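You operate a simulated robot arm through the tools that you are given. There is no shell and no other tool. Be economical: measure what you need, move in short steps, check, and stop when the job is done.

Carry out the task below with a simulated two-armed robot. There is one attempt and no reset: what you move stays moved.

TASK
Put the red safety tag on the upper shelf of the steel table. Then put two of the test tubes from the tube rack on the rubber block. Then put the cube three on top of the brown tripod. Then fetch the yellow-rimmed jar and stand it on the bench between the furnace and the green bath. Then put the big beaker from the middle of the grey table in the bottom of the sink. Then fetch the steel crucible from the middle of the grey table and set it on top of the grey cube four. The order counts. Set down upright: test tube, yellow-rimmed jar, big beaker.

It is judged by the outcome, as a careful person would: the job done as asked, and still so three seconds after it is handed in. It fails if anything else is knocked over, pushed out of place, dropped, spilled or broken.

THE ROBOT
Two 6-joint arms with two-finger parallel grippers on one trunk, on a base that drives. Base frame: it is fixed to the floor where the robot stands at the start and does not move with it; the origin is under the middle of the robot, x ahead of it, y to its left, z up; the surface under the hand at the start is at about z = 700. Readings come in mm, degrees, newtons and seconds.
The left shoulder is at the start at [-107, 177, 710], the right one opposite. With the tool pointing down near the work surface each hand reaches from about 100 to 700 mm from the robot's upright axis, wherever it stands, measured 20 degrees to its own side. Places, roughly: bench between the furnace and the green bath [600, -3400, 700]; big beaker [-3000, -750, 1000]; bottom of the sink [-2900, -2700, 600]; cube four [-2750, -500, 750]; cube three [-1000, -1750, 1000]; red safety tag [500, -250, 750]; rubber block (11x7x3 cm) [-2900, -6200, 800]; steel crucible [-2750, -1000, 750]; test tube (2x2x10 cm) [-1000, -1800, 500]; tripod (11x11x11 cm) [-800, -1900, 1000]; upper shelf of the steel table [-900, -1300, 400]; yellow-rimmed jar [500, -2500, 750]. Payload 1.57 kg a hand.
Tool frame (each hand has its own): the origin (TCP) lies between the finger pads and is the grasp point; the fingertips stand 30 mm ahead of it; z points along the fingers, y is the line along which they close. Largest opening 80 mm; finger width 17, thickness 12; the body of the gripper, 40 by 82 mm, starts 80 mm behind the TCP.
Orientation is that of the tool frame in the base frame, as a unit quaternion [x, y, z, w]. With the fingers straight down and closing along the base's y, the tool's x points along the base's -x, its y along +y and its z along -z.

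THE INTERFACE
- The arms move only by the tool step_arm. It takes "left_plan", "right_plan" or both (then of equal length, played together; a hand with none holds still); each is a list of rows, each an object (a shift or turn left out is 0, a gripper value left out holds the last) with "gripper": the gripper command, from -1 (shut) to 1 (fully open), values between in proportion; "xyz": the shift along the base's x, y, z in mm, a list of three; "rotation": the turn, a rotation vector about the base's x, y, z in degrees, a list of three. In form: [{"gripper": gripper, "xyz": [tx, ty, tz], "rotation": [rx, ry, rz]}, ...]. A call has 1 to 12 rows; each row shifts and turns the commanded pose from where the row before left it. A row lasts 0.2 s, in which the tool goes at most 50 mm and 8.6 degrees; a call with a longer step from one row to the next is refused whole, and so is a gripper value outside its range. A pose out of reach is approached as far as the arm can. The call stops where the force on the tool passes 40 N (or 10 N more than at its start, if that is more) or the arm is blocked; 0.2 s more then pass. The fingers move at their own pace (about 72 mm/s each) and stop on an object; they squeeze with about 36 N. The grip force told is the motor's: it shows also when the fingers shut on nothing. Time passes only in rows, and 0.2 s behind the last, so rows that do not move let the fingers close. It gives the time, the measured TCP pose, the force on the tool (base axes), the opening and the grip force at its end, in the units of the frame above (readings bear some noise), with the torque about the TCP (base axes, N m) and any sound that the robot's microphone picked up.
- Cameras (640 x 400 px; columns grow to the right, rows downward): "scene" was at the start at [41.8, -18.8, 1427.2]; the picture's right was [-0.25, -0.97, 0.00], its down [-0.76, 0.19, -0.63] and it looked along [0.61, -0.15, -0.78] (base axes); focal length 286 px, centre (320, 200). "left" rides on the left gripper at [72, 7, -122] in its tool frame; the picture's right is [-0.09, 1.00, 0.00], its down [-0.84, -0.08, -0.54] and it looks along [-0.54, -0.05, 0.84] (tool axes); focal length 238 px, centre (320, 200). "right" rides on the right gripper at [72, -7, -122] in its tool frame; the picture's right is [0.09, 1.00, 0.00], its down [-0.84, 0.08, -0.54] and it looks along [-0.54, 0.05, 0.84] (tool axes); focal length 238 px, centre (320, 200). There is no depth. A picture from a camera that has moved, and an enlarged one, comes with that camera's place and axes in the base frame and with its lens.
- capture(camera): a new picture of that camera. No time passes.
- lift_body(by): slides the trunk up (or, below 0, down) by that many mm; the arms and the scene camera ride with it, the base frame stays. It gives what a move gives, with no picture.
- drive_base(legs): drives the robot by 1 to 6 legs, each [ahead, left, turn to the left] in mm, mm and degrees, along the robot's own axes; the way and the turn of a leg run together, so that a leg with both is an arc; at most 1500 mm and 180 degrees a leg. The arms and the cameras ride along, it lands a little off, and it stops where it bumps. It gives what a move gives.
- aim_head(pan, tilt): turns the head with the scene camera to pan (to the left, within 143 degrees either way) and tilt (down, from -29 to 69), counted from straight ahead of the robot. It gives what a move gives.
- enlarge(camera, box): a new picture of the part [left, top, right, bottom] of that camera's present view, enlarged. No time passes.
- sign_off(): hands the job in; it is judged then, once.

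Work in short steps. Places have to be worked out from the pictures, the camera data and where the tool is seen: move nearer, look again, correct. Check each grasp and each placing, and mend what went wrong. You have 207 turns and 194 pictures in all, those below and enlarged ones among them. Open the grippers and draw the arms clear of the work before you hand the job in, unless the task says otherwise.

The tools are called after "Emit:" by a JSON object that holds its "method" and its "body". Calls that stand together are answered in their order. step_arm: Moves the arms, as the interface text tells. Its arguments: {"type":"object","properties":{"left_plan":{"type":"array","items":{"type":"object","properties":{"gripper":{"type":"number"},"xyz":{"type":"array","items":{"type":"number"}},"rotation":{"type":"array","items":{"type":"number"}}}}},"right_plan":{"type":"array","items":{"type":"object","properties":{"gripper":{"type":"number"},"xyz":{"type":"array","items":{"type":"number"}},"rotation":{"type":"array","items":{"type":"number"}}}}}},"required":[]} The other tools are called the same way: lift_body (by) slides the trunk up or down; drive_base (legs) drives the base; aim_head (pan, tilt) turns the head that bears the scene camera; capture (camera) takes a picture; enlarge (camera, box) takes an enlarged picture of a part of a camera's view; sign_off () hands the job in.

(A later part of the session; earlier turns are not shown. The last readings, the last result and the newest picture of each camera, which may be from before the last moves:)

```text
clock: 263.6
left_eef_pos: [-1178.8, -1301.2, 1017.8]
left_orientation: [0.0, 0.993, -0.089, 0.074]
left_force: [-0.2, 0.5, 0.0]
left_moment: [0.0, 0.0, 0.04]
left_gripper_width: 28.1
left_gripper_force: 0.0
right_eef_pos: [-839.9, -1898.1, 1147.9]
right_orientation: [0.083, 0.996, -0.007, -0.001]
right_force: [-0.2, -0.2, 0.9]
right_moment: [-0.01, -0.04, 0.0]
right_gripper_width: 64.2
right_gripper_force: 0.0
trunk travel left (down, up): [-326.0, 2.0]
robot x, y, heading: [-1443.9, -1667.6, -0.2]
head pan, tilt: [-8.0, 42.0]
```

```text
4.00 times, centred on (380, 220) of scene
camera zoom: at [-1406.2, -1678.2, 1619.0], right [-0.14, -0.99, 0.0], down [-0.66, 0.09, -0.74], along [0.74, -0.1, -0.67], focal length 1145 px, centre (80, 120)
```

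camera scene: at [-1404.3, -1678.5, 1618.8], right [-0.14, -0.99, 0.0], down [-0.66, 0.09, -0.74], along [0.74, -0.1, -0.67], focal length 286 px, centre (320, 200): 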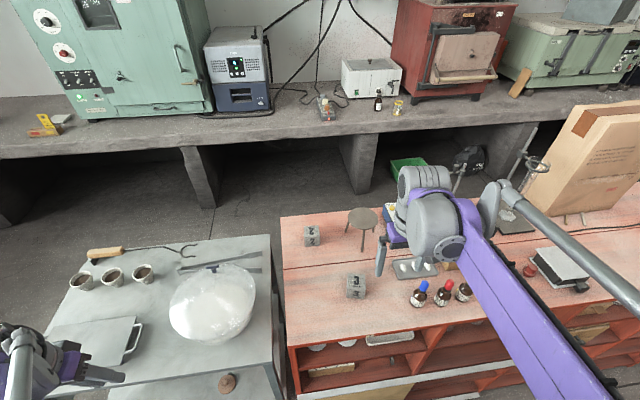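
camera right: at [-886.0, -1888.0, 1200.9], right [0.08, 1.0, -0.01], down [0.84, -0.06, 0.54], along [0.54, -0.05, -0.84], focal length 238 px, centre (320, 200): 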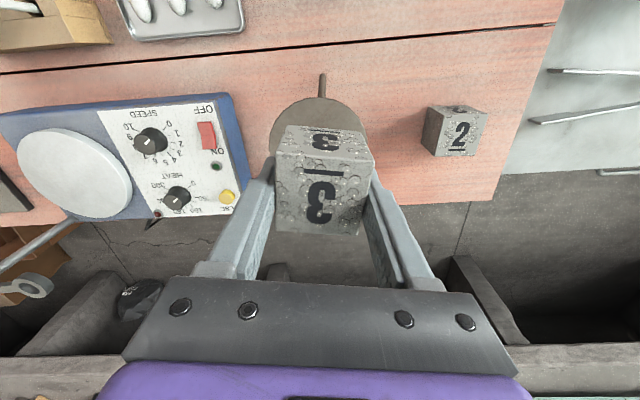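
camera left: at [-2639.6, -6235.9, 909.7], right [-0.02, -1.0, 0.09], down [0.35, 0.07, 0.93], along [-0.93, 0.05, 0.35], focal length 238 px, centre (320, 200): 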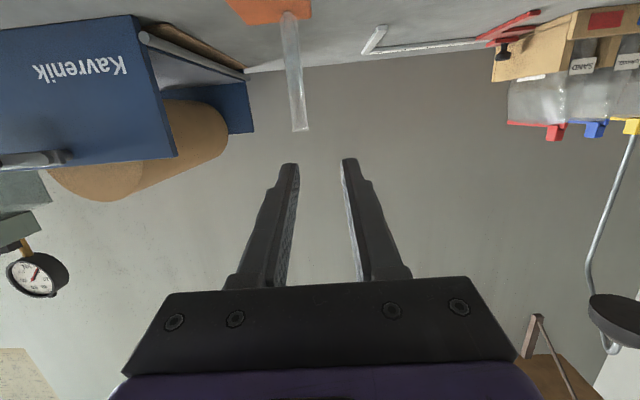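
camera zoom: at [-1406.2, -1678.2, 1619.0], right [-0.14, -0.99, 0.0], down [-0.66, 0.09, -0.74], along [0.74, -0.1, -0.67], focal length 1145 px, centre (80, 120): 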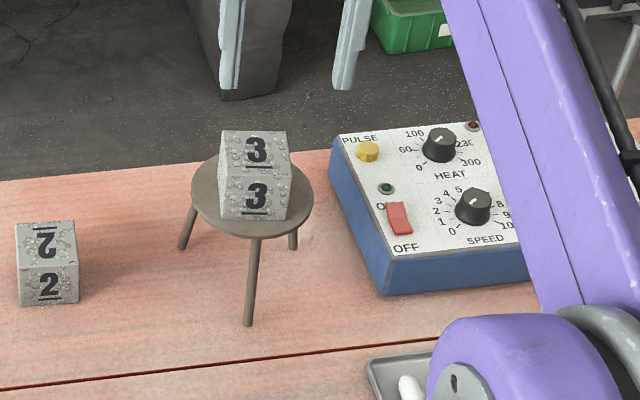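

Cube three rests on the tripod. Next is the yellow-rimmed jar on the east bench. I'll retract the hand, back out, and go around the north end into the east aisle, facing the bench.

Emit:
{"method": "step_arm", "body": {"right_plan": [{"xyz": [-40, 0, 0], "rotation": [0, 0, 4.7]}, {"xyz": [-40, 0, 0], "rotation": [0, 0, 4.7]}, {"xyz": [-40, 0, 0]}, {"xyz": [-40, 0, 0]}, {"xyz": [-20, 0, 0]}]}}

Emit:
{"method": "drive_base", "body": {"legs": [[-320, 0, 0], [0, 1130, 0], [1500, 0, 0], [0, -1500, 0]]}}

Emit:
{"method": "aim_head", "body": {"pan": -25, "tilt": 30}}

Emit:
{"method": "capture", "body": {"camera": "scene"}}

```text
clock: 264.8
left_eef_pos: [-1177.3, -1302.6, 1017.7]
left_orientation: [-0.001, 0.993, -0.089, 0.074]
left_force: [0.6, 0.4, -0.2]
left_moment: [0.05, 0.0, -0.03]
left_gripper_width: 27.8
left_gripper_force: 0.1
right_eef_pos: [-1017.9, -1896.9, 1146.4]
right_orientation: [0.002, 1.0, -0.007, -0.001]
right_force: [0.1, -0.2, 0.7]
right_moment: [0.03, -0.04, 0.0]
right_gripper_width: 63.8
right_gripper_force: 0.1
trunk travel left (down, up): [-326.0, 2.0]
robot x, y, heading: [-1442.1, -1666.9, -0.2]
head pan, tilt: [-8.0, 42.0]
```

```text
clock: 297.0
left_eef_pos: [-18.9, -1693.7, 1018.9]
left_orientation: [0.003, 0.993, -0.089, 0.074]
left_force: [-0.7, 0.0, -0.9]
left_moment: [-0.04, -0.04, 0.02]
left_gripper_width: 27.9
left_gripper_force: 0.0
right_eef_pos: [137.0, -2290.0, 1147.0]
right_orientation: [0.005, 1.0, -0.007, -0.002]
right_force: [0.8, 0.5, 0.6]
right_moment: [-0.04, -0.04, -0.03]
right_gripper_width: 64.0
right_gripper_force: 0.0
trunk travel left (down, up): [-326.0, 2.0]
robot x, y, heading: [-287.0, -2058.9, -0.2]
head pan, tilt: [-8.0, 42.0]
```

```text
clock: 297.8
left_eef_pos: [-17.9, -1696.6, 1017.9]
left_orientation: [0.003, 0.993, -0.089, 0.074]
left_force: [0.3, -0.5, 0.0]
left_moment: [0.0, 0.01, 0.03]
left_gripper_width: 28.3
left_gripper_force: 0.1
right_eef_pos: [137.8, -2291.3, 1146.7]
right_orientation: [0.006, 1.0, -0.008, -0.002]
right_force: [-0.9, 0.4, -0.4]
right_moment: [-0.03, -0.01, -0.03]
right_gripper_width: 63.9
right_gripper_force: 0.0
trunk travel left (down, up): [-326.0, 2.0]
robot x, y, heading: [-289.8, -2054.4, -0.4]
head pan, tilt: [-25.0, 30.0]
```

```text
77 pictures are left
camera scene: at [-248.9, -2095.8, 1637.2], right [-0.43, -0.9, 0.0], down [-0.45, 0.21, -0.87], along [0.78, -0.37, -0.5], focal length 286 px, centre (320, 200)
```

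scene: 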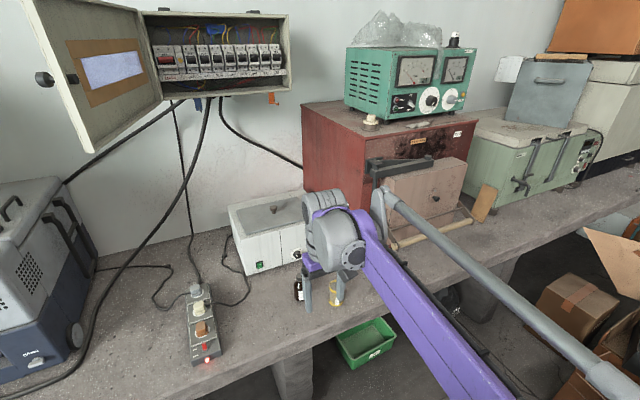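

The jar is just behind the right hand. I'll move further right to see it and the gap between the red furnace and the green bath.

Emit:
{"method": "drive_base", "body": {"legs": [[0, -850, 0]]}}

Emit:
{"method": "aim_head", "body": {"pan": -15, "tilt": 32}}

Emit:
{"method": "capture", "body": {"camera": "scene"}}

Emit:
{"method": "aim_head", "body": {"pan": 30, "tilt": 38}}

Emit:
{"method": "capture", "body": {"camera": "scene"}}

```text
clock: 305.6
left_eef_pos: [-22.7, -2535.3, 1017.5]
left_orientation: [-0.005, 0.993, -0.089, 0.075]
left_force: [0.1, -0.3, -0.2]
left_moment: [0.02, 0.03, -0.01]
left_gripper_width: 27.8
left_gripper_force: 0.1
right_eef_pos: [140.6, -3128.3, 1145.6]
right_orientation: [-0.002, 1.0, -0.007, -0.001]
right_force: [0.1, -0.2, -0.2]
right_moment: [0.03, 0.01, 0.03]
right_gripper_width: 64.1
right_gripper_force: 0.1
trunk travel left (down, up): [-326.0, 2.0]
robot x, y, heading: [-289.5, -2904.1, 0.6]
head pan, tilt: [-25.0, 30.0]
```

```text
clock: 306.3
left_eef_pos: [-24.8, -2535.1, 1018.1]
left_orientation: [-0.005, 0.993, -0.089, 0.075]
left_force: [-0.7, 0.2, -0.5]
left_moment: [0.03, 0.02, 0.02]
left_gripper_width: 28.2
left_gripper_force: 0.1
right_eef_pos: [140.8, -3127.9, 1145.9]
right_orientation: [-0.002, 1.0, -0.007, -0.002]
right_force: [0.5, -0.5, 0.1]
right_moment: [-0.01, -0.03, 0.04]
right_gripper_width: 64.0
right_gripper_force: 0.1
trunk travel left (down, up): [-326.0, 2.0]
robot x, y, heading: [-289.4, -2905.3, 0.4]
head pan, tilt: [-15.0, 32.0]
```

```text
76 pictures are left
camera scene: at [-244.0, -2925.2, 1634.2], right [-0.25, -0.97, 0.0], down [-0.51, 0.13, -0.85], along [0.82, -0.21, -0.53], focal length 286 px, centre (320, 200)
```

scene: 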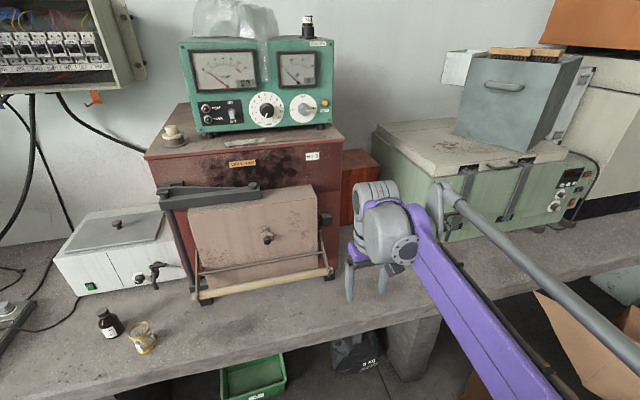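

```text
clock: 307.4
left_eef_pos: [-22.4, -2535.3, 1017.5]
left_orientation: [-0.004, 0.993, -0.088, 0.075]
left_force: [0.4, 0.0, 0.0]
left_moment: [-0.03, -0.01, -0.01]
left_gripper_width: 28.1
left_gripper_force: 0.1
right_eef_pos: [142.5, -3129.2, 1146.0]
right_orientation: [-0.002, 1.0, -0.007, -0.002]
right_force: [0.3, -0.4, 0.0]
right_moment: [-0.04, -0.01, 0.0]
right_gripper_width: 64.1
right_gripper_force: 0.1
trunk travel left (down, up): [-326.0, 2.0]
robot x, y, heading: [-287.6, -2901.1, 0.3]
head pan, tilt: [30.0, 38.0]
```

```text
75 pictures are left
camera scene: at [-256.3, -2858.9, 1624.9], right [0.51, -0.86, 0.0], down [-0.53, -0.31, -0.79], along [0.68, 0.4, -0.62], focal length 286 px, centre (320, 200)
```

scene: 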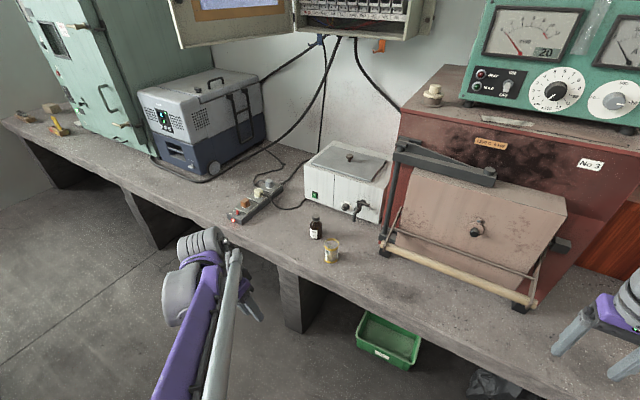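

The jar stands at about [463, -2487] and the gap between furnace and bath is around y -3430. I'll go opposite the jar with the right arm and move closer.

Emit:
{"method": "drive_base", "body": {"legs": [[0, 610, 0], [230, 0, 0]]}}

Emit:
{"method": "aim_head", "body": {"pan": -12, "tilt": 48}}

Emit:
{"method": "capture", "body": {"camera": "scene"}}

Emit:
{"method": "capture", "body": {"camera": "right"}}

```text
clock: 314.4
left_eef_pos: [182.3, -1930.6, 1017.1]
left_orientation: [-0.01, 0.993, -0.088, 0.075]
left_force: [-0.3, -0.3, -0.6]
left_moment: [-0.02, -0.02, 0.01]
left_gripper_width: 28.0
left_gripper_force: 0.0
right_eef_pos: [354.0, -2523.2, 1145.5]
right_orientation: [-0.008, 1.0, -0.008, -0.002]
right_force: [0.0, 0.0, 0.5]
right_moment: [-0.03, 0.0, 0.0]
right_gripper_width: 64.0
right_gripper_force: 0.1
trunk travel left (down, up): [-326.0, 2.0]
robot x, y, heading: [-80.0, -2297.7, 0.9]
head pan, tilt: [30.0, 38.0]
```

```text
clock: 315.5
left_eef_pos: [182.9, -1930.5, 1016.9]
left_orientation: [-0.01, 0.993, -0.088, 0.076]
left_force: [-0.5, -0.6, -0.3]
left_moment: [0.01, 0.02, -0.01]
left_gripper_width: 28.1
left_gripper_force: 0.1
right_eef_pos: [354.4, -2523.7, 1146.4]
right_orientation: [-0.008, 1.0, -0.007, -0.001]
right_force: [1.3, 0.6, -0.3]
right_moment: [0.01, -0.03, 0.01]
right_gripper_width: 64.2
right_gripper_force: 0.1
trunk travel left (down, up): [-326.0, 2.0]
robot x, y, heading: [-75.5, -2303.0, 1.1]
head pan, tilt: [-12.0, 48.0]
```

```text
74 pictures are left
camera scene: at [-42.4, -2316.6, 1610.5], right [-0.19, -0.98, 0.0], down [-0.73, 0.14, -0.67], along [0.66, -0.13, -0.74], focal length 286 px, centre (320, 200)
```

scene: 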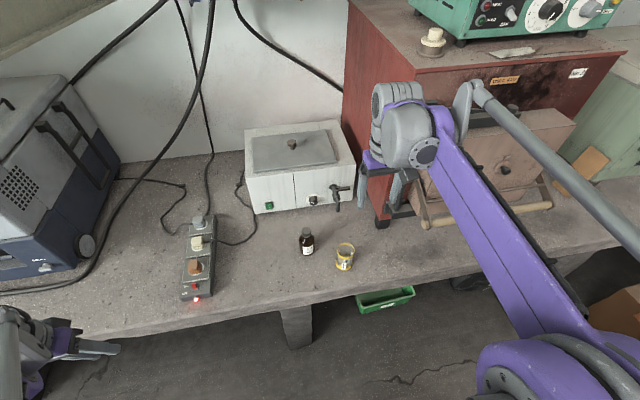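

```text
73 pictures are left
camera right: at [283.9, -2529.1, 1269.8], right [-0.11, 0.99, -0.01], down [0.84, 0.1, 0.54], along [0.54, 0.05, -0.84], focal length 238 px, centre (320, 200)
```

right: 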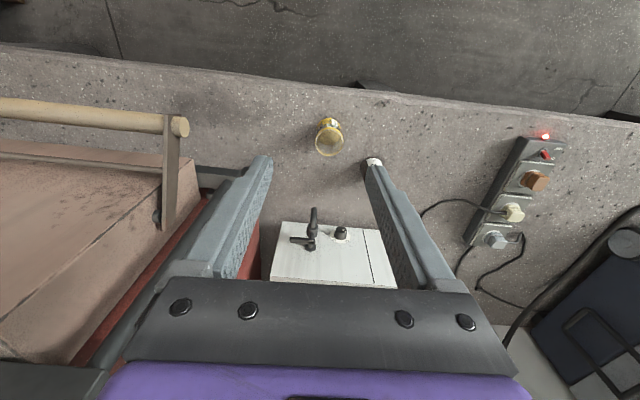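

The jar's rim is about 63 mm wide near [453, -2499, ~790]. I'll move the open hand above it and refine.

Emit:
{"method": "step_arm", "body": {"right_plan": [{"gripper": 1, "xyz": [20, 6, -35]}, {"xyz": [20, 6, -40]}, {"xyz": [20, 6, -40]}, {"xyz": [20, 6, -40]}, {"xyz": [10, 0, -31]}, {}]}}

Emit:
{"method": "capture", "body": {"camera": "right"}}

Emit:
{"method": "enlarge", "body": {"camera": "scene", "box": [280, 200, 420, 300]}}

```text
clock: 316.9
left_eef_pos: [183.1, -1929.5, 1017.1]
left_orientation: [-0.01, 0.993, -0.087, 0.075]
left_force: [0.5, 0.4, 0.0]
left_moment: [0.01, 0.04, -0.01]
left_gripper_width: 28.0
left_gripper_force: 0.1
right_eef_pos: [445.8, -2497.2, 960.0]
right_orientation: [-0.008, 1.0, -0.007, -0.002]
right_force: [0.7, -0.5, 0.0]
right_moment: [-0.02, -0.02, 0.04]
right_gripper_width: 80.0
right_gripper_force: 0.0
trunk travel left (down, up): [-326.0, 2.0]
robot x, y, heading: [-79.4, -2301.7, 1.0]
head pan, tilt: [-12.0, 48.0]
```

```text
72 pictures are left
camera right: at [373.9, -2503.3, 1083.1], right [-0.11, 0.99, -0.01], down [0.84, 0.1, 0.54], along [0.54, 0.05, -0.84], focal length 238 px, centre (320, 200)
```

right: 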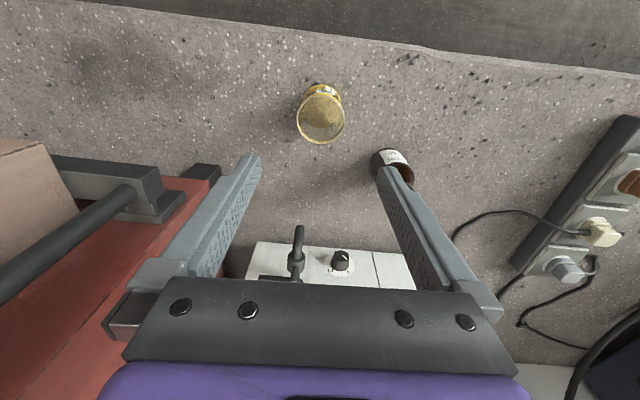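

```text
4.00 times, centred on (350, 250) of scene
camera zoom: at [-42.7, -2316.6, 1610.5], right [-0.19, -0.98, 0.0], down [-0.73, 0.14, -0.67], along [0.66, -0.13, -0.74], focal length 1145 px, centre (200, 0)
```

zoom: 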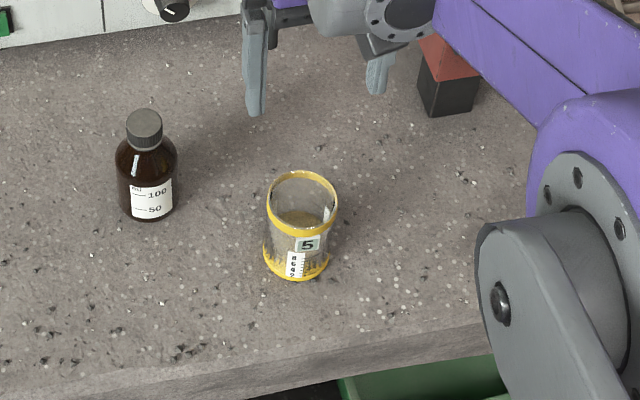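

The jar's rim centre is at [445, -2498, 795], on a bench at ≈697, and the hand is right above it. Descending to z 752 and closing.

Emit:
{"method": "step_arm", "body": {"right_plan": [{"xyz": [0, -1, -40]}, {"xyz": [0, 0, -40]}, {"xyz": [0, 0, -40]}, {"xyz": [0, 0, -40]}, {"xyz": [0, 0, -30]}, {"xyz": [0, 0, -18]}, {}]}}

Emit:
{"method": "capture", "body": {"camera": "right"}}

```text
clock: 318.5
left_eef_pos: [183.1, -1932.4, 1017.6]
left_orientation: [-0.01, 0.993, -0.088, 0.075]
left_force: [-0.1, 0.3, -0.2]
left_moment: [0.01, 0.01, -0.02]
left_gripper_width: 28.2
left_gripper_force: 0.1
right_eef_pos: [442.9, -2499.5, 750.3]
right_orientation: [-0.008, 1.0, -0.007, -0.002]
right_force: [-0.6, 0.3, 1.0]
right_moment: [-0.01, 0.01, 0.02]
right_gripper_width: 80.2
right_gripper_force: 0.0
trunk travel left (down, up): [-326.0, 2.0]
robot x, y, heading: [-76.0, -2301.5, 1.0]
head pan, tilt: [-12.0, 48.0]
```

```text
70 pictures are left
camera right: at [372.1, -2505.8, 873.5], right [-0.11, 0.99, -0.01], down [0.84, 0.1, 0.54], along [0.54, 0.05, -0.84], focal length 238 px, centre (320, 200)
```

right: 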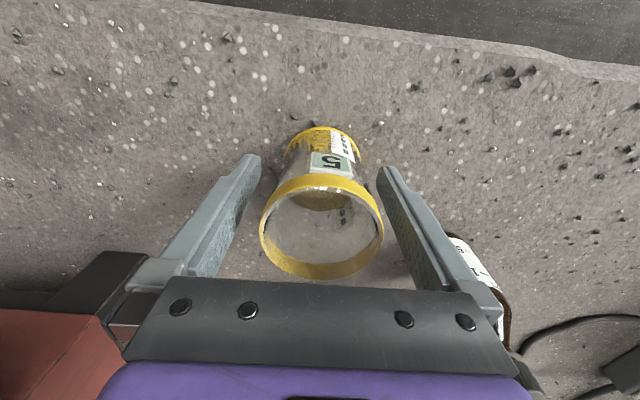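

Well centred. Closing on the jar and lifting gently.

Emit:
{"method": "step_arm", "body": {"right_plan": [{"gripper": -1}, {"gripper": -1}, {"gripper": -1}, {"gripper": -1}, {"xyz": [0, 0, 5]}, {"xyz": [0, 0, 10]}, {"xyz": [0, 0, 15]}, {}]}}

Emit:
{"method": "capture", "body": {"camera": "right"}}

```text
clock: 320.3
left_eef_pos: [183.1, -1931.3, 1018.5]
left_orientation: [-0.01, 0.993, -0.089, 0.075]
left_force: [0.5, 0.3, -0.1]
left_moment: [0.0, -0.01, 0.0]
left_gripper_width: 28.0
left_gripper_force: 0.0
right_eef_pos: [445.6, -2501.1, 780.9]
right_orientation: [-0.008, 1.0, -0.007, -0.002]
right_force: [0.0, 0.7, -0.5]
right_moment: [0.03, 0.0, 0.01]
right_gripper_width: 57.0
right_gripper_force: 36.0
trunk travel left (down, up): [-326.0, 2.0]
robot x, y, heading: [-79.3, -2303.7, 0.9]
head pan, tilt: [-12.0, 48.0]
```

```text
69 pictures are left
camera right: at [375.1, -2506.9, 904.2], right [-0.11, 0.99, -0.01], down [0.84, 0.1, 0.54], along [0.54, 0.05, -0.84], focal length 238 px, centre (320, 200)
```

right: 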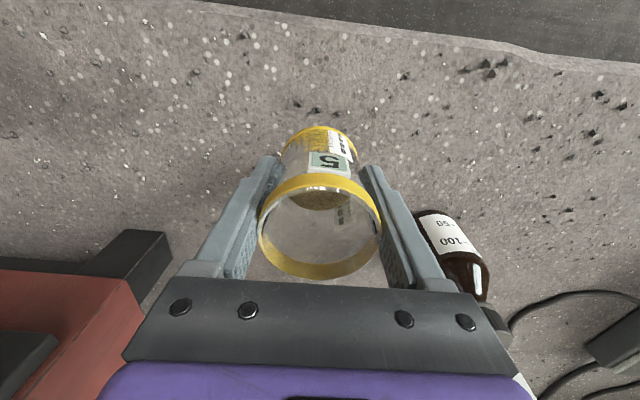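

The jar is held. Raise and retract it smoothly, back off, and move south to the gap.

Emit:
{"method": "step_arm", "body": {"right_plan": [{"xyz": [0, 0, 22]}, {"xyz": [0, 0, 25]}, {"xyz": [0, 0, 25]}, {"xyz": [-10, 0, 25]}, {"xyz": [-15, 0, 25]}, {"xyz": [-20, 0, 25]}, {"xyz": [-20, 0, 20]}, {"xyz": [-20, 0, 10]}]}}

Emit:
{"method": "drive_base", "body": {"legs": [[-200, 0, 0], [0, -950, -1]]}}

Emit:
{"method": "aim_head", "body": {"pan": -12, "tilt": 42}}

Emit:
{"method": "capture", "body": {"camera": "scene"}}

Emit:
{"method": "capture", "body": {"camera": "right"}}

```text
clock: 322.1
left_eef_pos: [181.5, -1932.1, 1017.3]
left_orientation: [-0.01, 0.993, -0.089, 0.075]
left_force: [-0.9, -0.1, 0.0]
left_moment: [0.0, -0.05, 0.02]
left_gripper_width: 28.0
left_gripper_force: 0.0
right_eef_pos: [357.9, -2502.4, 959.3]
right_orientation: [-0.008, 1.0, -0.007, -0.002]
right_force: [-0.4, 0.4, -1.4]
right_moment: [-0.01, -0.01, -0.01]
right_gripper_width: 57.1
right_gripper_force: 35.6
trunk travel left (down, up): [-326.0, 2.0]
robot x, y, heading: [-75.8, -2300.0, 0.9]
head pan, tilt: [-12.0, 48.0]
```

```text
clock: 330.3
left_eef_pos: [2.2, -2777.4, 1017.9]
left_orientation: [-0.006, 0.993, -0.088, 0.075]
left_force: [0.0, 0.3, -0.1]
left_moment: [0.03, 0.01, 0.0]
left_gripper_width: 28.0
left_gripper_force: 0.0
right_eef_pos: [172.7, -3350.7, 958.6]
right_orientation: [-0.003, 1.0, -0.005, -0.001]
right_force: [0.1, 0.3, -1.2]
right_moment: [0.06, -0.02, -0.02]
right_gripper_width: 57.3
right_gripper_force: 36.2
trunk travel left (down, up): [-326.0, 2.0]
robot x, y, heading: [-259.1, -3141.5, -0.0]
head pan, tilt: [-12.0, 48.0]
stopped in leg 2: the robot was blocked; the commanded pose is now the measured one
```

```text
clock: 331.0
left_eef_pos: [2.9, -2775.9, 1017.0]
left_orientation: [-0.005, 0.993, -0.088, 0.075]
left_force: [0.7, -0.3, 0.3]
left_moment: [-0.02, -0.05, -0.01]
left_gripper_width: 28.1
left_gripper_force: 0.1
right_eef_pos: [171.8, -3348.6, 958.7]
right_orientation: [-0.003, 1.0, -0.007, -0.002]
right_force: [0.8, -0.3, -2.1]
right_moment: [0.04, 0.0, -0.05]
right_gripper_width: 57.1
right_gripper_force: 36.2
trunk travel left (down, up): [-326.0, 2.0]
robot x, y, heading: [-261.8, -3141.0, 0.3]
head pan, tilt: [-12.0, 42.0]
```

```text
68 pictures are left
camera scene: at [-221.1, -3160.0, 1619.0], right [-0.2, -0.98, 0.0], down [-0.66, 0.13, -0.74], along [0.73, -0.15, -0.67], focal length 286 px, centre (320, 200)
```

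scene: 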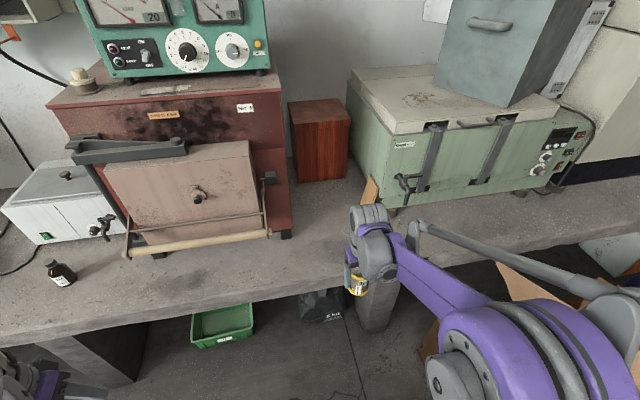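

```text
67 pictures are left
camera right: at [102.2, -3353.3, 1082.0], right [-0.1, 1.0, -0.01], down [0.84, 0.09, 0.54], along [0.54, 0.04, -0.84], focal length 238 px, centre (320, 200)
```

right: 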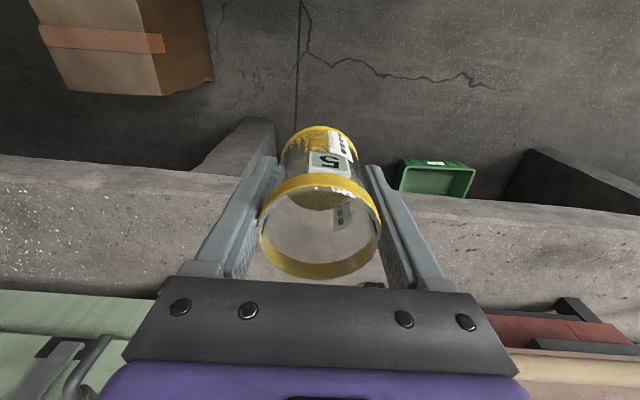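

The base was blocked at y≈-3141. I'll look at what it touched.

Emit:
{"method": "aim_head", "body": {"pan": -85, "tilt": 55}}

Emit:
{"method": "capture", "body": {"camera": "scene"}}

```text
clock: 332.4
left_eef_pos: [3.6, -2775.8, 1017.4]
left_orientation: [-0.005, 0.993, -0.089, 0.075]
left_force: [-0.1, 0.5, -0.9]
left_moment: [0.01, 0.0, 0.0]
left_gripper_width: 28.0
left_gripper_force: 0.1
right_eef_pos: [172.2, -3348.0, 959.4]
right_orientation: [-0.003, 1.0, -0.007, -0.001]
right_force: [0.3, 0.7, -2.1]
right_moment: [-0.01, 0.0, 0.01]
right_gripper_width: 57.2
right_gripper_force: 36.3
trunk travel left (down, up): [-326.0, 2.0]
robot x, y, heading: [-260.9, -3143.1, 0.7]
head pan, tilt: [-85.0, 55.0]
```

```text
66 pictures are left
camera scene: at [-296.1, -3215.1, 1601.3], right [-1.0, -0.1, 0.0], down [-0.08, 0.82, -0.57], along [0.06, -0.57, -0.82], focal length 286 px, centre (320, 200)
```

scene: 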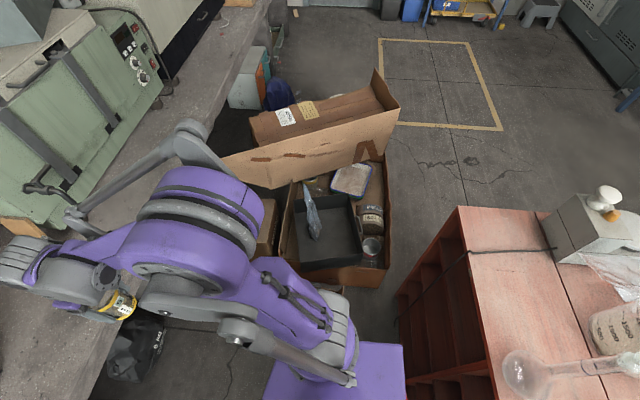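

The base touched the cardboard box on the floor, so I'll ease 30 mm north and drive forward toward the gap; the arm can reach the rest.

Emit:
{"method": "drive_base", "body": {"legs": [[0, 30, 0], [300, 0, 0]]}}

Emit:
{"method": "aim_head", "body": {"pan": -20, "tilt": 48}}

Emit:
{"method": "capture", "body": {"camera": "scene"}}

```text
clock: 335.0
left_eef_pos: [291.7, -2738.8, 1018.0]
left_orientation: [-0.01, 0.993, -0.089, 0.076]
left_force: [0.1, -0.3, 0.3]
left_moment: [0.01, -0.02, 0.0]
left_gripper_width: 28.0
left_gripper_force: 0.0
right_eef_pos: [467.5, -3309.9, 958.5]
right_orientation: [-0.008, 1.0, -0.007, -0.002]
right_force: [-0.4, 0.2, -2.4]
right_moment: [-0.01, 0.01, -0.03]
right_gripper_width: 57.0
right_gripper_force: 35.7
trunk travel left (down, up): [-326.0, 2.0]
robot x, y, heading: [33.7, -3108.9, 1.1]
head pan, tilt: [-85.0, 55.0]
```

```text
clock: 336.4
left_eef_pos: [293.7, -2739.1, 1017.7]
left_orientation: [-0.009, 0.993, -0.088, 0.075]
left_force: [-0.1, 0.2, -0.2]
left_moment: [-0.01, 0.0, 0.0]
left_gripper_width: 27.9
left_gripper_force: 0.0
right_eef_pos: [467.7, -3310.2, 959.2]
right_orientation: [-0.006, 1.0, -0.007, -0.002]
right_force: [-0.8, -0.2, -1.7]
right_moment: [0.05, -0.01, 0.0]
right_gripper_width: 57.3
right_gripper_force: 36.2
trunk travel left (down, up): [-326.0, 2.0]
robot x, y, heading: [34.1, -3109.5, 0.9]
head pan, tilt: [-20.0, 48.0]
```

```text
65 pictures are left
camera scene: at [65.2, -3135.7, 1610.5], right [-0.33, -0.95, 0.0], down [-0.7, 0.24, -0.67], along [0.63, -0.22, -0.74], focal length 286 px, centre (320, 200)
```

scene: 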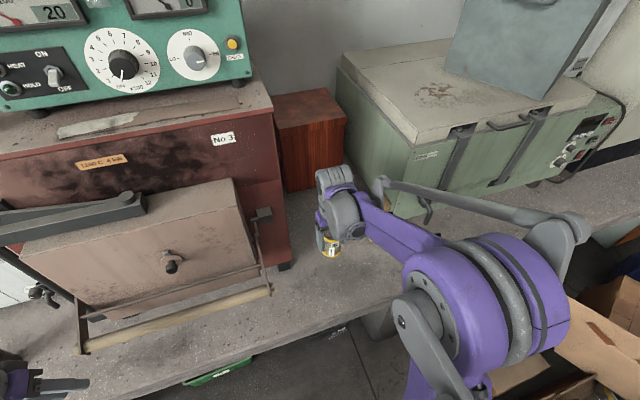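

The gap is clear: furnace edge at y≈-3192, bath at y≈-3690. I'll bring the jar above [605, -3420].

Emit:
{"method": "step_arm", "body": {"right_plan": [{"xyz": [20, -18, 0]}, {"xyz": [23, -18, -10]}, {"xyz": [23, -18, -20]}, {"xyz": [23, -19, -25]}, {"xyz": [24, -19, -30]}, {"xyz": [24, -18, -30]}, {}]}}

Emit:
{"method": "capture", "body": {"camera": "scene"}}

Emit:
{"method": "capture", "body": {"camera": "right"}}

```text
clock: 338.0
left_eef_pos: [293.0, -2739.1, 1018.2]
left_orientation: [-0.011, 0.993, -0.088, 0.076]
left_force: [0.4, 0.6, 0.2]
left_moment: [-0.03, 0.01, 0.01]
left_gripper_width: 28.0
left_gripper_force: 0.1
right_eef_pos: [602.4, -3418.6, 843.1]
right_orientation: [-0.008, 1.0, -0.007, -0.002]
right_force: [-0.7, -0.6, -1.5]
right_moment: [-0.03, -0.01, 0.06]
right_gripper_width: 56.8
right_gripper_force: 36.2
trunk travel left (down, up): [-326.0, 2.0]
robot x, y, heading: [33.8, -3109.1, 1.1]
head pan, tilt: [-20.0, 48.0]
```

```text
64 pictures are left
camera scene: at [64.6, -3135.1, 1610.5], right [-0.33, -0.95, 0.0], down [-0.7, 0.24, -0.67], along [0.63, -0.22, -0.74], focal length 286 px, centre (320, 200)
```

scene: 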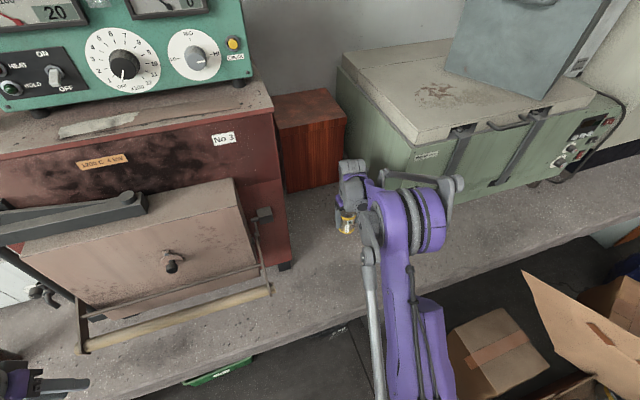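

```text
63 pictures are left
camera right: at [532.5, -3425.4, 966.3], right [-0.11, 0.99, -0.01], down [0.84, 0.1, 0.54], along [0.54, 0.05, -0.84], focal length 238 px, centre (320, 200)
```

right: 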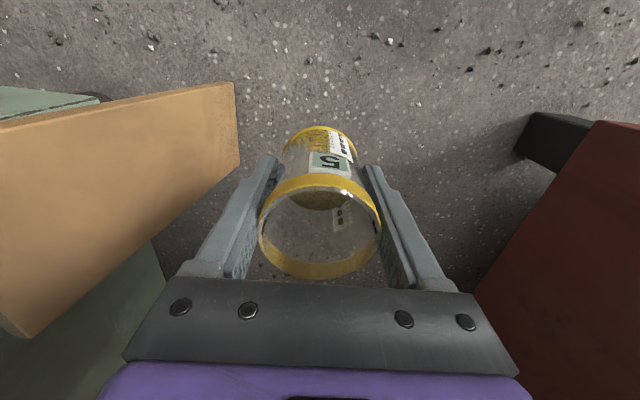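

The wooden paddle leaning on the bath is close on the right, so I'll shift 30 mm toward the furnace, then lower.

Emit:
{"method": "step_arm", "body": {"right_plan": [{"xyz": [0, 15, 0]}, {"xyz": [0, 15, 0]}, {"xyz": [0, 0, -25]}, {"xyz": [0, 0, -25]}, {"xyz": [0, 0, -25]}, {"xyz": [0, 0, -8]}, {"xyz": [0, 0, -4]}, {}]}}

Emit:
{"method": "step_arm", "body": {"right_plan": [{"xyz": [0, 0, -1.5]}, {"xyz": [0, 0, -1.5]}, {}]}}

```text
clock: 339.8
left_eef_pos: [294.4, -2739.4, 1016.7]
left_orientation: [-0.01, 0.993, -0.088, 0.075]
left_force: [0.5, -0.1, -0.1]
left_moment: [-0.02, -0.03, -0.01]
left_gripper_width: 28.2
left_gripper_force: 0.1
right_eef_pos: [604.3, -3388.8, 754.8]
right_orientation: [-0.008, 1.0, -0.007, -0.002]
right_force: [0.3, 0.4, -0.9]
right_moment: [-0.04, 0.0, 0.02]
right_gripper_width: 57.1
right_gripper_force: 36.3
trunk travel left (down, up): [-326.0, 2.0]
robot x, y, heading: [30.9, -3114.6, 1.0]
head pan, tilt: [-20.0, 48.0]
```

```text
clock: 340.6
left_eef_pos: [292.9, -2738.7, 1017.8]
left_orientation: [-0.01, 0.993, -0.088, 0.076]
left_force: [-1.3, -1.2, 0.1]
left_moment: [0.02, -0.01, -0.01]
left_gripper_width: 27.9
left_gripper_force: 0.0
right_eef_pos: [604.7, -3389.8, 752.6]
right_orientation: [-0.008, 1.0, -0.007, -0.003]
right_force: [0.2, -0.1, -1.5]
right_moment: [0.02, 0.0, 0.02]
right_gripper_width: 56.9
right_gripper_force: 36.0
trunk travel left (down, up): [-326.0, 2.0]
robot x, y, heading: [29.5, -3108.1, 0.9]
head pan, tilt: [-20.0, 48.0]
```

Emit:
{"method": "step_arm", "body": {"right_plan": [{"xyz": [0, 0, -1]}, {"xyz": [0, 0, -1]}, {}]}}

Emit:
{"method": "capture", "body": {"camera": "right"}}

```text
clock: 341.4
left_eef_pos: [293.3, -2739.8, 1017.0]
left_orientation: [-0.01, 0.993, -0.089, 0.076]
left_force: [0.3, 0.4, 0.1]
left_moment: [-0.01, -0.02, 0.02]
left_gripper_width: 28.0
left_gripper_force: 0.1
right_eef_pos: [605.3, -3390.7, 750.5]
right_orientation: [-0.008, 1.0, -0.007, -0.001]
right_force: [0.0, 0.2, 2.9]
right_moment: [0.11, -0.02, -0.04]
right_gripper_width: 57.1
right_gripper_force: 35.8
trunk travel left (down, up): [-326.0, 2.0]
robot x, y, heading: [36.4, -3110.3, 1.0]
head pan, tilt: [-20.0, 48.0]
```

```text
62 pictures are left
camera right: at [535.0, -3396.0, 874.1], right [-0.11, 0.99, -0.01], down [0.84, 0.1, 0.54], along [0.54, 0.05, -0.84], focal length 238 px, centre (320, 200)
```

right: 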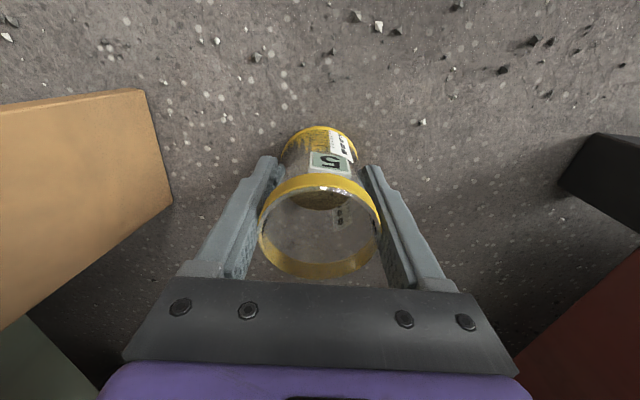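

Contact with the bench. I'll open gradually and lift straight out.

Emit:
{"method": "step_arm", "body": {"right_plan": [{"gripper": 0.55}, {"gripper": 0.75}, {"gripper": 0.9}, {"xyz": [0, 0, 15]}, {"xyz": [0, 0, 30]}, {"xyz": [0, 0, 40]}, {"xyz": [0, 0, 40]}, {"xyz": [0, 0, 45]}, {"xyz": [-20, 10, 40]}, {"xyz": [-40, 20, 20]}]}}

Emit:
{"method": "capture", "body": {"camera": "right"}}

Emit:
{"method": "capture", "body": {"camera": "scene"}}

```text
clock: 343.6
left_eef_pos: [290.8, -2739.5, 1018.4]
left_orientation: [-0.01, 0.993, -0.088, 0.075]
left_force: [0.3, 0.4, 0.8]
left_moment: [0.0, 0.0, -0.03]
left_gripper_width: 27.8
left_gripper_force: 0.0
right_eef_pos: [542.6, -3361.2, 980.2]
right_orientation: [-0.008, 1.0, -0.007, 0.0]
right_force: [0.1, 0.9, 0.4]
right_moment: [-0.02, -0.02, -0.02]
right_gripper_width: 76.0
right_gripper_force: 0.1
trunk travel left (down, up): [-326.0, 2.0]
robot x, y, heading: [34.9, -3108.1, 1.0]
head pan, tilt: [-20.0, 48.0]
```

```text
61 pictures are left
camera right: at [472.0, -3366.3, 1104.3], right [-0.11, 0.99, -0.01], down [0.84, 0.1, 0.54], along [0.54, 0.05, -0.84], focal length 238 px, centre (320, 200)
```

right: 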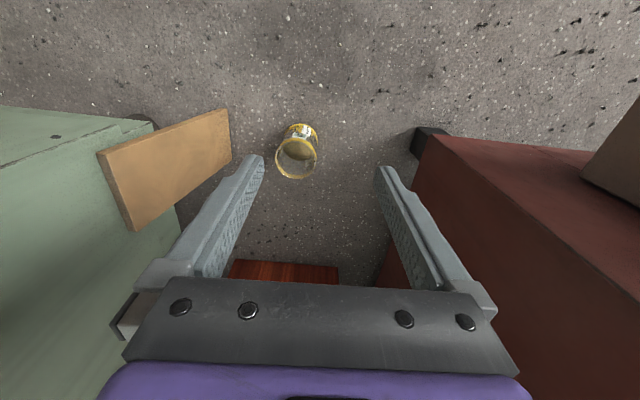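

```text
60 pictures are left
camera scene: at [62.9, -3134.8, 1610.4], right [-0.33, -0.95, 0.0], down [-0.7, 0.24, -0.67], along [0.63, -0.22, -0.74], focal length 286 px, centre (320, 200)
```

scene: 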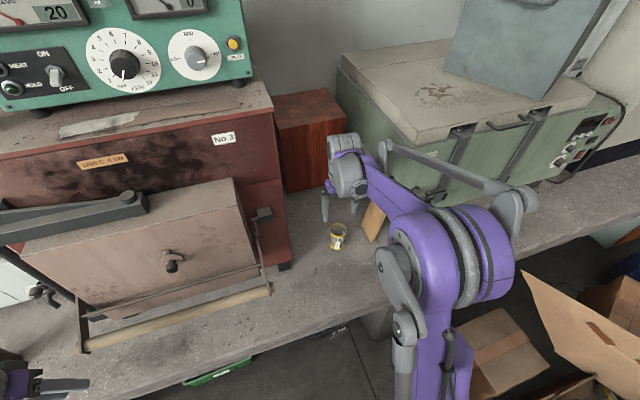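

The jar stands upright between the furnace and the bath. Next is the big beaker: I'll retract, go back north, and head west to the grey table.

Emit:
{"method": "step_arm", "body": {"right_plan": [{"xyz": [-40, 20, 10]}, {"xyz": [-40, 20, 10]}, {"xyz": [-40, 10, 10]}, {"xyz": [-20, 0, 0]}]}}

Emit:
{"method": "drive_base", "body": {"legs": [[-320, 0, -1], [0, 1500, 0], [0, 1050, 0], [0, 0, 180], [1500, 0, 0]]}}

Emit:
{"method": "aim_head", "body": {"pan": 10, "tilt": 28}}

Emit:
{"method": "capture", "body": {"camera": "scene"}}

```text
clock: 344.6
left_eef_pos: [293.7, -2739.5, 1017.8]
left_orientation: [-0.01, 0.993, -0.088, 0.075]
left_force: [-0.1, -0.1, -1.1]
left_moment: [-0.03, -0.03, -0.02]
left_gripper_width: 27.7
left_gripper_force: 0.0
right_eef_pos: [408.0, -3309.6, 1007.6]
right_orientation: [-0.007, 1.0, -0.006, -0.002]
right_force: [0.5, 1.2, 0.3]
right_moment: [-0.02, 0.03, -0.04]
right_gripper_width: 76.2
right_gripper_force: 0.0
trunk travel left (down, up): [-326.0, 2.0]
robot x, y, heading: [30.9, -3109.4, 0.8]
head pan, tilt: [-20.0, 48.0]
```

```text
clock: 383.3
left_eef_pos: [-2036.7, -848.3, 1018.2]
left_orientation: [0.993, -0.013, -0.073, -0.089]
left_force: [-0.2, -1.0, -0.7]
left_moment: [-0.02, -0.01, 0.02]
left_gripper_width: 28.3
left_gripper_force: 0.0
right_eef_pos: [-2124.0, -273.6, 1007.9]
right_orientation: [1.0, -0.014, 0.002, -0.008]
right_force: [0.0, 0.2, 0.2]
right_moment: [-0.01, 0.0, 0.02]
right_gripper_width: 75.9
right_gripper_force: 0.1
trunk travel left (down, up): [-326.0, 2.0]
robot x, y, heading: [-1761.6, -490.1, 178.5]
head pan, tilt: [-20.0, 48.0]
```

```text
clock: 384.2
left_eef_pos: [-2036.5, -847.5, 1017.9]
left_orientation: [0.993, -0.012, -0.073, -0.09]
left_force: [-0.2, 0.3, -0.3]
left_moment: [-0.01, 0.01, -0.02]
left_gripper_width: 27.9
left_gripper_force: 0.0
right_eef_pos: [-2124.4, -272.7, 1008.6]
right_orientation: [1.0, -0.015, 0.001, -0.006]
right_force: [-0.3, -0.5, 0.4]
right_moment: [0.01, 0.0, -0.01]
right_gripper_width: 76.1
right_gripper_force: 0.1
trunk travel left (down, up): [-326.0, 2.0]
robot x, y, heading: [-1757.7, -492.2, 178.4]
head pan, tilt: [10.0, 28.0]
```

```text
59 pictures are left
camera scene: at [-1806.0, -504.9, 1640.4], right [-0.15, 0.99, 0.0], down [0.46, 0.07, -0.88], along [-0.87, -0.13, -0.47], focal length 286 px, centre (320, 200)
```

scene: 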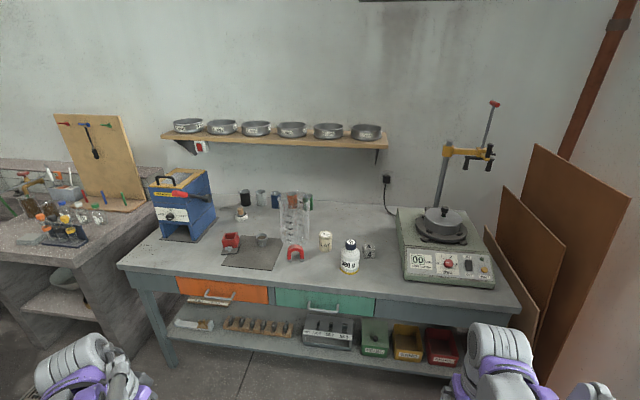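

Emit:
{"method": "enlarge", "body": {"camera": "scene", "box": [210, 180, 390, 285]}}

```text
3.56 times, centred on (300, 232) of scene
camera zoom: at [-1806.0, -504.9, 1640.4], right [-0.15, 0.99, 0.0], down [0.46, 0.07, -0.88], along [-0.87, -0.13, -0.47], focal length 1018 px, centre (391, 84)
```

zoom: 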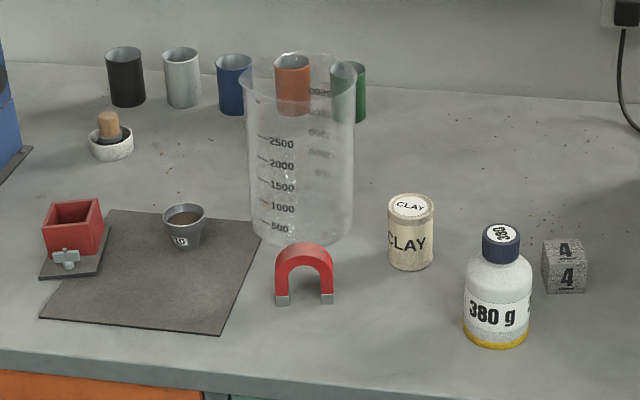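

The big beaker (≈150 mm wide, ≈250 mm tall) stands near [-2930, -800], its rim at about z 1037. It's too wide to straddle, so I'll grip its opposite walls with both hands. Moving opposite it.

Emit:
{"method": "drive_base", "body": {"legs": [[0, 0, 1.6], [0, 310, 0], [400, 0, 0]]}}

Emit:
{"method": "aim_head", "body": {"pan": 0, "tilt": 38}}

Emit:
{"method": "capture", "body": {"camera": "scene"}}

Emit:
{"method": "capture", "body": {"camera": "right"}}

```text
clock: 389.9
left_eef_pos: [-2426.0, -1158.7, 1018.0]
left_orientation: [0.993, -0.004, -0.074, -0.089]
left_force: [0.0, 0.2, 0.0]
left_moment: [0.01, 0.02, -0.01]
left_gripper_width: 28.1
left_gripper_force: 0.0
right_eef_pos: [-2524.0, -584.6, 1007.6]
right_orientation: [1.0, -0.006, 0.002, -0.007]
right_force: [0.3, 0.3, 0.2]
right_moment: [0.0, 0.02, 0.03]
right_gripper_width: 75.9
right_gripper_force: 0.1
trunk travel left (down, up): [-326.0, 2.0]
robot x, y, heading: [-2154.5, -794.3, 179.7]
head pan, tilt: [10.0, 28.0]
```

```text
clock: 390.7
left_eef_pos: [-2426.9, -1158.1, 1017.7]
left_orientation: [0.993, -0.004, -0.074, -0.089]
left_force: [0.1, 0.6, -0.6]
left_moment: [0.0, 0.01, 0.02]
left_gripper_width: 28.0
left_gripper_force: 0.1
right_eef_pos: [-2524.4, -585.4, 1009.0]
right_orientation: [1.0, -0.005, 0.002, -0.007]
right_force: [0.6, -0.2, 0.1]
right_moment: [-0.01, 0.01, -0.01]
right_gripper_width: 75.8
right_gripper_force: 0.0
trunk travel left (down, up): [-326.0, 2.0]
robot x, y, heading: [-2160.2, -797.9, 179.5]
head pan, tilt: [0.0, 38.0]
```

```text
57 pictures are left
camera scene: at [-2198.3, -795.1, 1625.0], right [0.01, 1.0, 0.0], down [0.62, -0.01, -0.79], along [-0.79, 0.01, -0.62], focal length 286 px, centre (320, 200)
```

scene: 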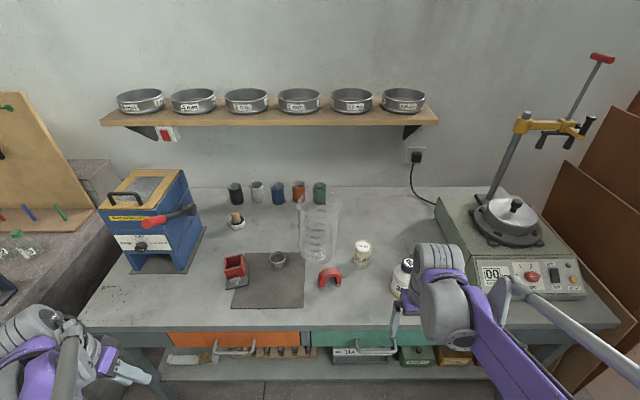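

```text
56 pictures are left
camera right: at [-2451.9, -580.0, 1131.6], right [0.08, -1.0, -0.01], down [-0.84, -0.08, 0.54], along [-0.54, -0.03, -0.84], focal length 238 px, centre (320, 200)
```

right: 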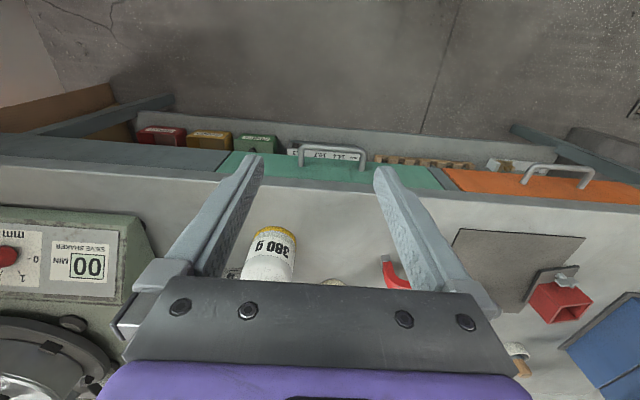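

Emit:
{"method": "enlarge", "body": {"camera": "scene", "box": [200, 180, 420, 310]}}

```text
2.91 times, centred on (310, 245) of scene
camera zoom: at [-2198.3, -795.1, 1625.0], right [0.01, 1.0, 0.0], down [0.62, -0.01, -0.79], along [-0.79, 0.01, -0.62], focal length 833 px, centre (349, 69)
```

zoom: 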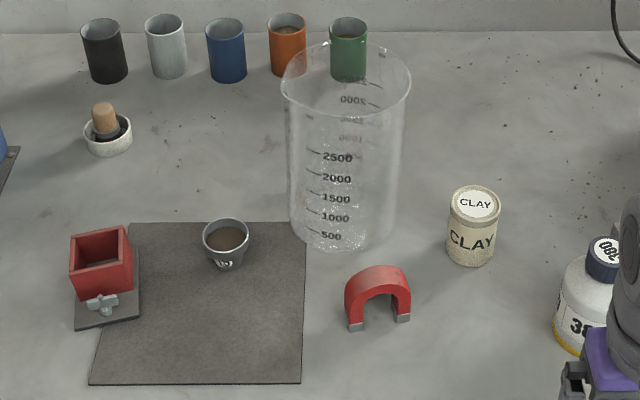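

Rim centre ≈ [-2913, -788, 1045], radius ≈ 70. I'll drive 145 mm closer, raise both hands above the rim and bring them over the south and north walls.

Emit:
{"method": "step_arm", "body": {"left_plan": [{"gripper": 0, "xyz": [0, 0, 45], "rotation": [-5.1, -4.2, 0.2]}, {"xyz": [0, 0, 45], "rotation": [-5.1, -4.2, 0.2]}, {}], "right_plan": [{"gripper": 0, "xyz": [0, 0, 48], "rotation": [-0.4, -0.1, -0.4]}, {"xyz": [0, 0, 48], "rotation": [-0.4, -0.1, -0.3]}, {}]}}

Emit:
{"method": "drive_base", "body": {"legs": [[145, 0, 0.4]]}}

Emit:
{"method": "step_arm", "body": {"left_plan": [{"xyz": [-30, 24, 0]}, {"xyz": [-34, 27, 0]}, {"xyz": [-34, 27, 0]}, {"xyz": [-34, 27, 0]}, {"xyz": [-34, 27, 0]}, {"xyz": [-34, 27, 0]}, {"xyz": [-34, 27, 0]}, {"xyz": [-34, 27, 0]}, {"xyz": [-34, 27, 0]}, {}], "right_plan": [{"xyz": [-20, -10, 0]}, {"xyz": [-25, -12, 0]}, {"xyz": [-25, -12, 0]}, {"xyz": [-25, -12, 0]}, {"xyz": [-25, -12, 0]}, {"xyz": [-25, -12, 0]}, {"xyz": [-25, -12, 0]}, {"xyz": [-25, -12, 0]}, {"xyz": [-25, -12, 0]}, {}]}}

Emit:
{"method": "capture", "body": {"camera": "scene"}}

```text
clock: 391.5
left_eef_pos: [-2416.2, -1167.9, 1105.2]
left_orientation: [0.993, 0.002, -0.084, -0.08]
left_force: [0.0, 0.3, -0.7]
left_moment: [0.02, -0.02, 0.0]
left_gripper_width: 39.9
left_gripper_force: 0.1
left hand out of reach, approached as far as the arm can: row 1, 2
right_eef_pos: [-2524.7, -582.4, 1106.8]
right_orientation: [1.0, -0.012, 0.003, 0.0]
right_force: [0.9, 0.7, 0.2]
right_moment: [0.0, -0.02, 0.01]
right_gripper_width: 39.7
right_gripper_force: 0.1
trunk travel left (down, up): [-326.0, 2.0]
robot x, y, heading: [-2154.8, -794.5, 179.4]
head pan, tilt: [0.0, 38.0]
```

```text
clock: 392.8
left_eef_pos: [-2550.8, -1169.2, 1106.4]
left_orientation: [0.993, 0.005, -0.083, -0.078]
left_force: [-0.8, -0.1, -0.1]
left_moment: [-0.01, 0.01, -0.01]
left_gripper_width: 40.3
left_gripper_force: 0.0
right_eef_pos: [-2665.1, -586.6, 1106.0]
right_orientation: [1.0, -0.007, 0.004, 0.0]
right_force: [-0.1, 0.8, 0.7]
right_moment: [-0.02, 0.02, 0.01]
right_gripper_width: 40.3
right_gripper_force: 0.0
trunk travel left (down, up): [-326.0, 2.0]
robot x, y, heading: [-2295.7, -793.6, -180.3]
head pan, tilt: [0.0, 38.0]
```

```text
clock: 395.0
left_eef_pos: [-2842.1, -964.8, 1107.5]
left_orientation: [0.988, 0.003, -0.095, -0.126]
left_force: [0.5, -0.3, 0.0]
left_moment: [0.0, 0.01, 0.0]
left_gripper_width: 40.0
left_gripper_force: 0.1
left hand out of reach, approached as far as the arm can: row 3, 4, 5, 7, 8, 9
right_eef_pos: [-2883.4, -694.1, 1106.6]
right_orientation: [1.0, -0.007, 0.003, 0.0]
right_force: [-0.3, -0.5, 0.0]
right_moment: [0.03, -0.01, 0.0]
right_gripper_width: 39.9
right_gripper_force: 0.1
trunk travel left (down, up): [-326.0, 2.0]
robot x, y, heading: [-2295.9, -792.3, -179.8]
head pan, tilt: [0.0, 38.0]
```

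```text
54 pictures are left
camera scene: at [-2336.4, -795.0, 1624.9], right [0.0, 1.0, 0.0], down [0.61, 0.0, -0.79], along [-0.79, 0.0, -0.61], focal length 286 px, centre (320, 200)
```

scene: 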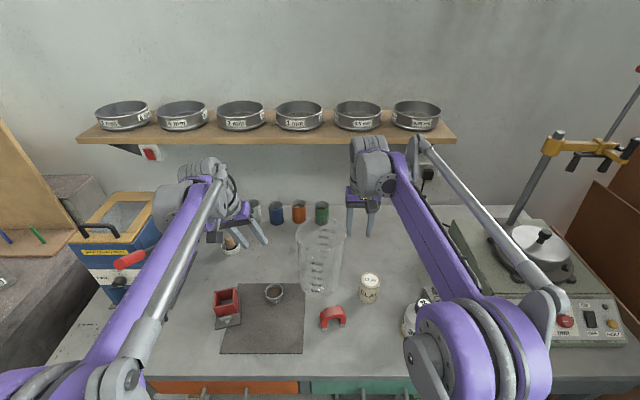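

The left wrist is caught at a limit with a tilt. I'll bring it to a roomier pose and straighten it there.

Emit:
{"method": "step_arm", "body": {"left_plan": [{"xyz": [20, -27, 0]}, {"xyz": [20, -27, 0]}, {"xyz": [20, -27, 0], "rotation": [-3, -2.2, 0]}, {"xyz": [0, -20, 0], "rotation": [-3, -2.2, 0]}, {"xyz": [0, -20, 0], "rotation": [-3, -2.2, 0]}, {"rotation": [-3, -2.2, 0]}, {"rotation": [-2.4, -2.1, 0]}, {}]}}

```text
clock: 396.8
left_eef_pos: [-2785.3, -1107.5, 1106.4]
left_orientation: [0.992, 0.001, -0.069, -0.108]
left_force: [-0.4, -0.4, -0.2]
left_moment: [0.02, 0.03, 0.0]
left_gripper_width: 40.2
left_gripper_force: 0.1
left hand out of reach, approached as far as the arm can: row 1, 2, 3, 4, 5, 6, 7
right_eef_pos: [-2883.6, -691.3, 1107.1]
right_orientation: [1.0, -0.007, 0.004, -0.001]
right_force: [0.4, -0.4, 0.4]
right_moment: [-0.01, 0.04, 0.03]
right_gripper_width: 40.0
right_gripper_force: 0.1
trunk travel left (down, up): [-326.0, 2.0]
robot x, y, heading: [-2295.7, -794.7, -180.2]
head pan, tilt: [0.0, 38.0]
```

I'll pitch the left hand up and back down in this roomy pose to free the wrist.

Emit:
{"method": "step_arm", "body": {"left_plan": [{"rotation": [0, 8.4, 0]}, {"rotation": [0, 8.4, 0]}, {"rotation": [0, 8.4, 0]}, {"rotation": [0, 8.4, 0]}, {"rotation": [0, 8.4, 0]}, {"rotation": [-4, 0, 0]}, {"rotation": [-4, 0, 0]}, {"rotation": [-4, 0, 0]}, {}]}}

```text
clock: 398.8
left_eef_pos: [-2783.1, -1107.8, 1106.9]
left_orientation: [0.907, -0.083, -0.414, -0.006]
left_force: [-0.5, 0.7, -0.6]
left_moment: [0.01, 0.01, 0.01]
left_gripper_width: 40.1
left_gripper_force: 0.0
right_eef_pos: [-2884.1, -691.9, 1107.4]
right_orientation: [1.0, -0.006, 0.003, 0.0]
right_force: [-0.7, -0.4, -1.0]
right_moment: [0.02, 0.04, -0.02]
right_gripper_width: 40.4
right_gripper_force: 0.0
trunk travel left (down, up): [-326.0, 2.0]
robot x, y, heading: [-2298.7, -797.7, -180.1]
head pan, tilt: [0.0, 38.0]
```

Free again. Now turning it to point straight down.

Emit:
{"method": "step_arm", "body": {"left_plan": [{"rotation": [-0.1, -8.1, 1.63]}, {"rotation": [-0.1, -8.1, 1.63]}, {"rotation": [-0.1, -8.1, 1.63]}, {"rotation": [-0.1, -8.1, 1.63]}, {"rotation": [-0.1, -8.1, 1.63]}, {"rotation": [-0.1, -8.2, 1.63]}, {}]}}

```text
clock: 400.4
left_eef_pos: [-2755.6, -1163.7, 1110.4]
left_orientation: [0.992, 0.0, -0.066, -0.105]
left_force: [-0.1, 0.2, -0.6]
left_moment: [-0.01, -0.04, -0.02]
left_gripper_width: 40.1
left_gripper_force: 0.0
left hand out of reach, approached as far as the arm can: row 3, 4, 5, 6
right_eef_pos: [-2883.8, -692.4, 1107.7]
right_orientation: [1.0, -0.007, 0.003, 0.0]
right_force: [0.4, 0.3, -0.3]
right_moment: [-0.03, 0.0, 0.0]
right_gripper_width: 40.1
right_gripper_force: 0.1
trunk travel left (down, up): [-326.0, 2.0]
robot x, y, heading: [-2295.1, -797.1, -179.8]
head pan, tilt: [0.0, 38.0]
```

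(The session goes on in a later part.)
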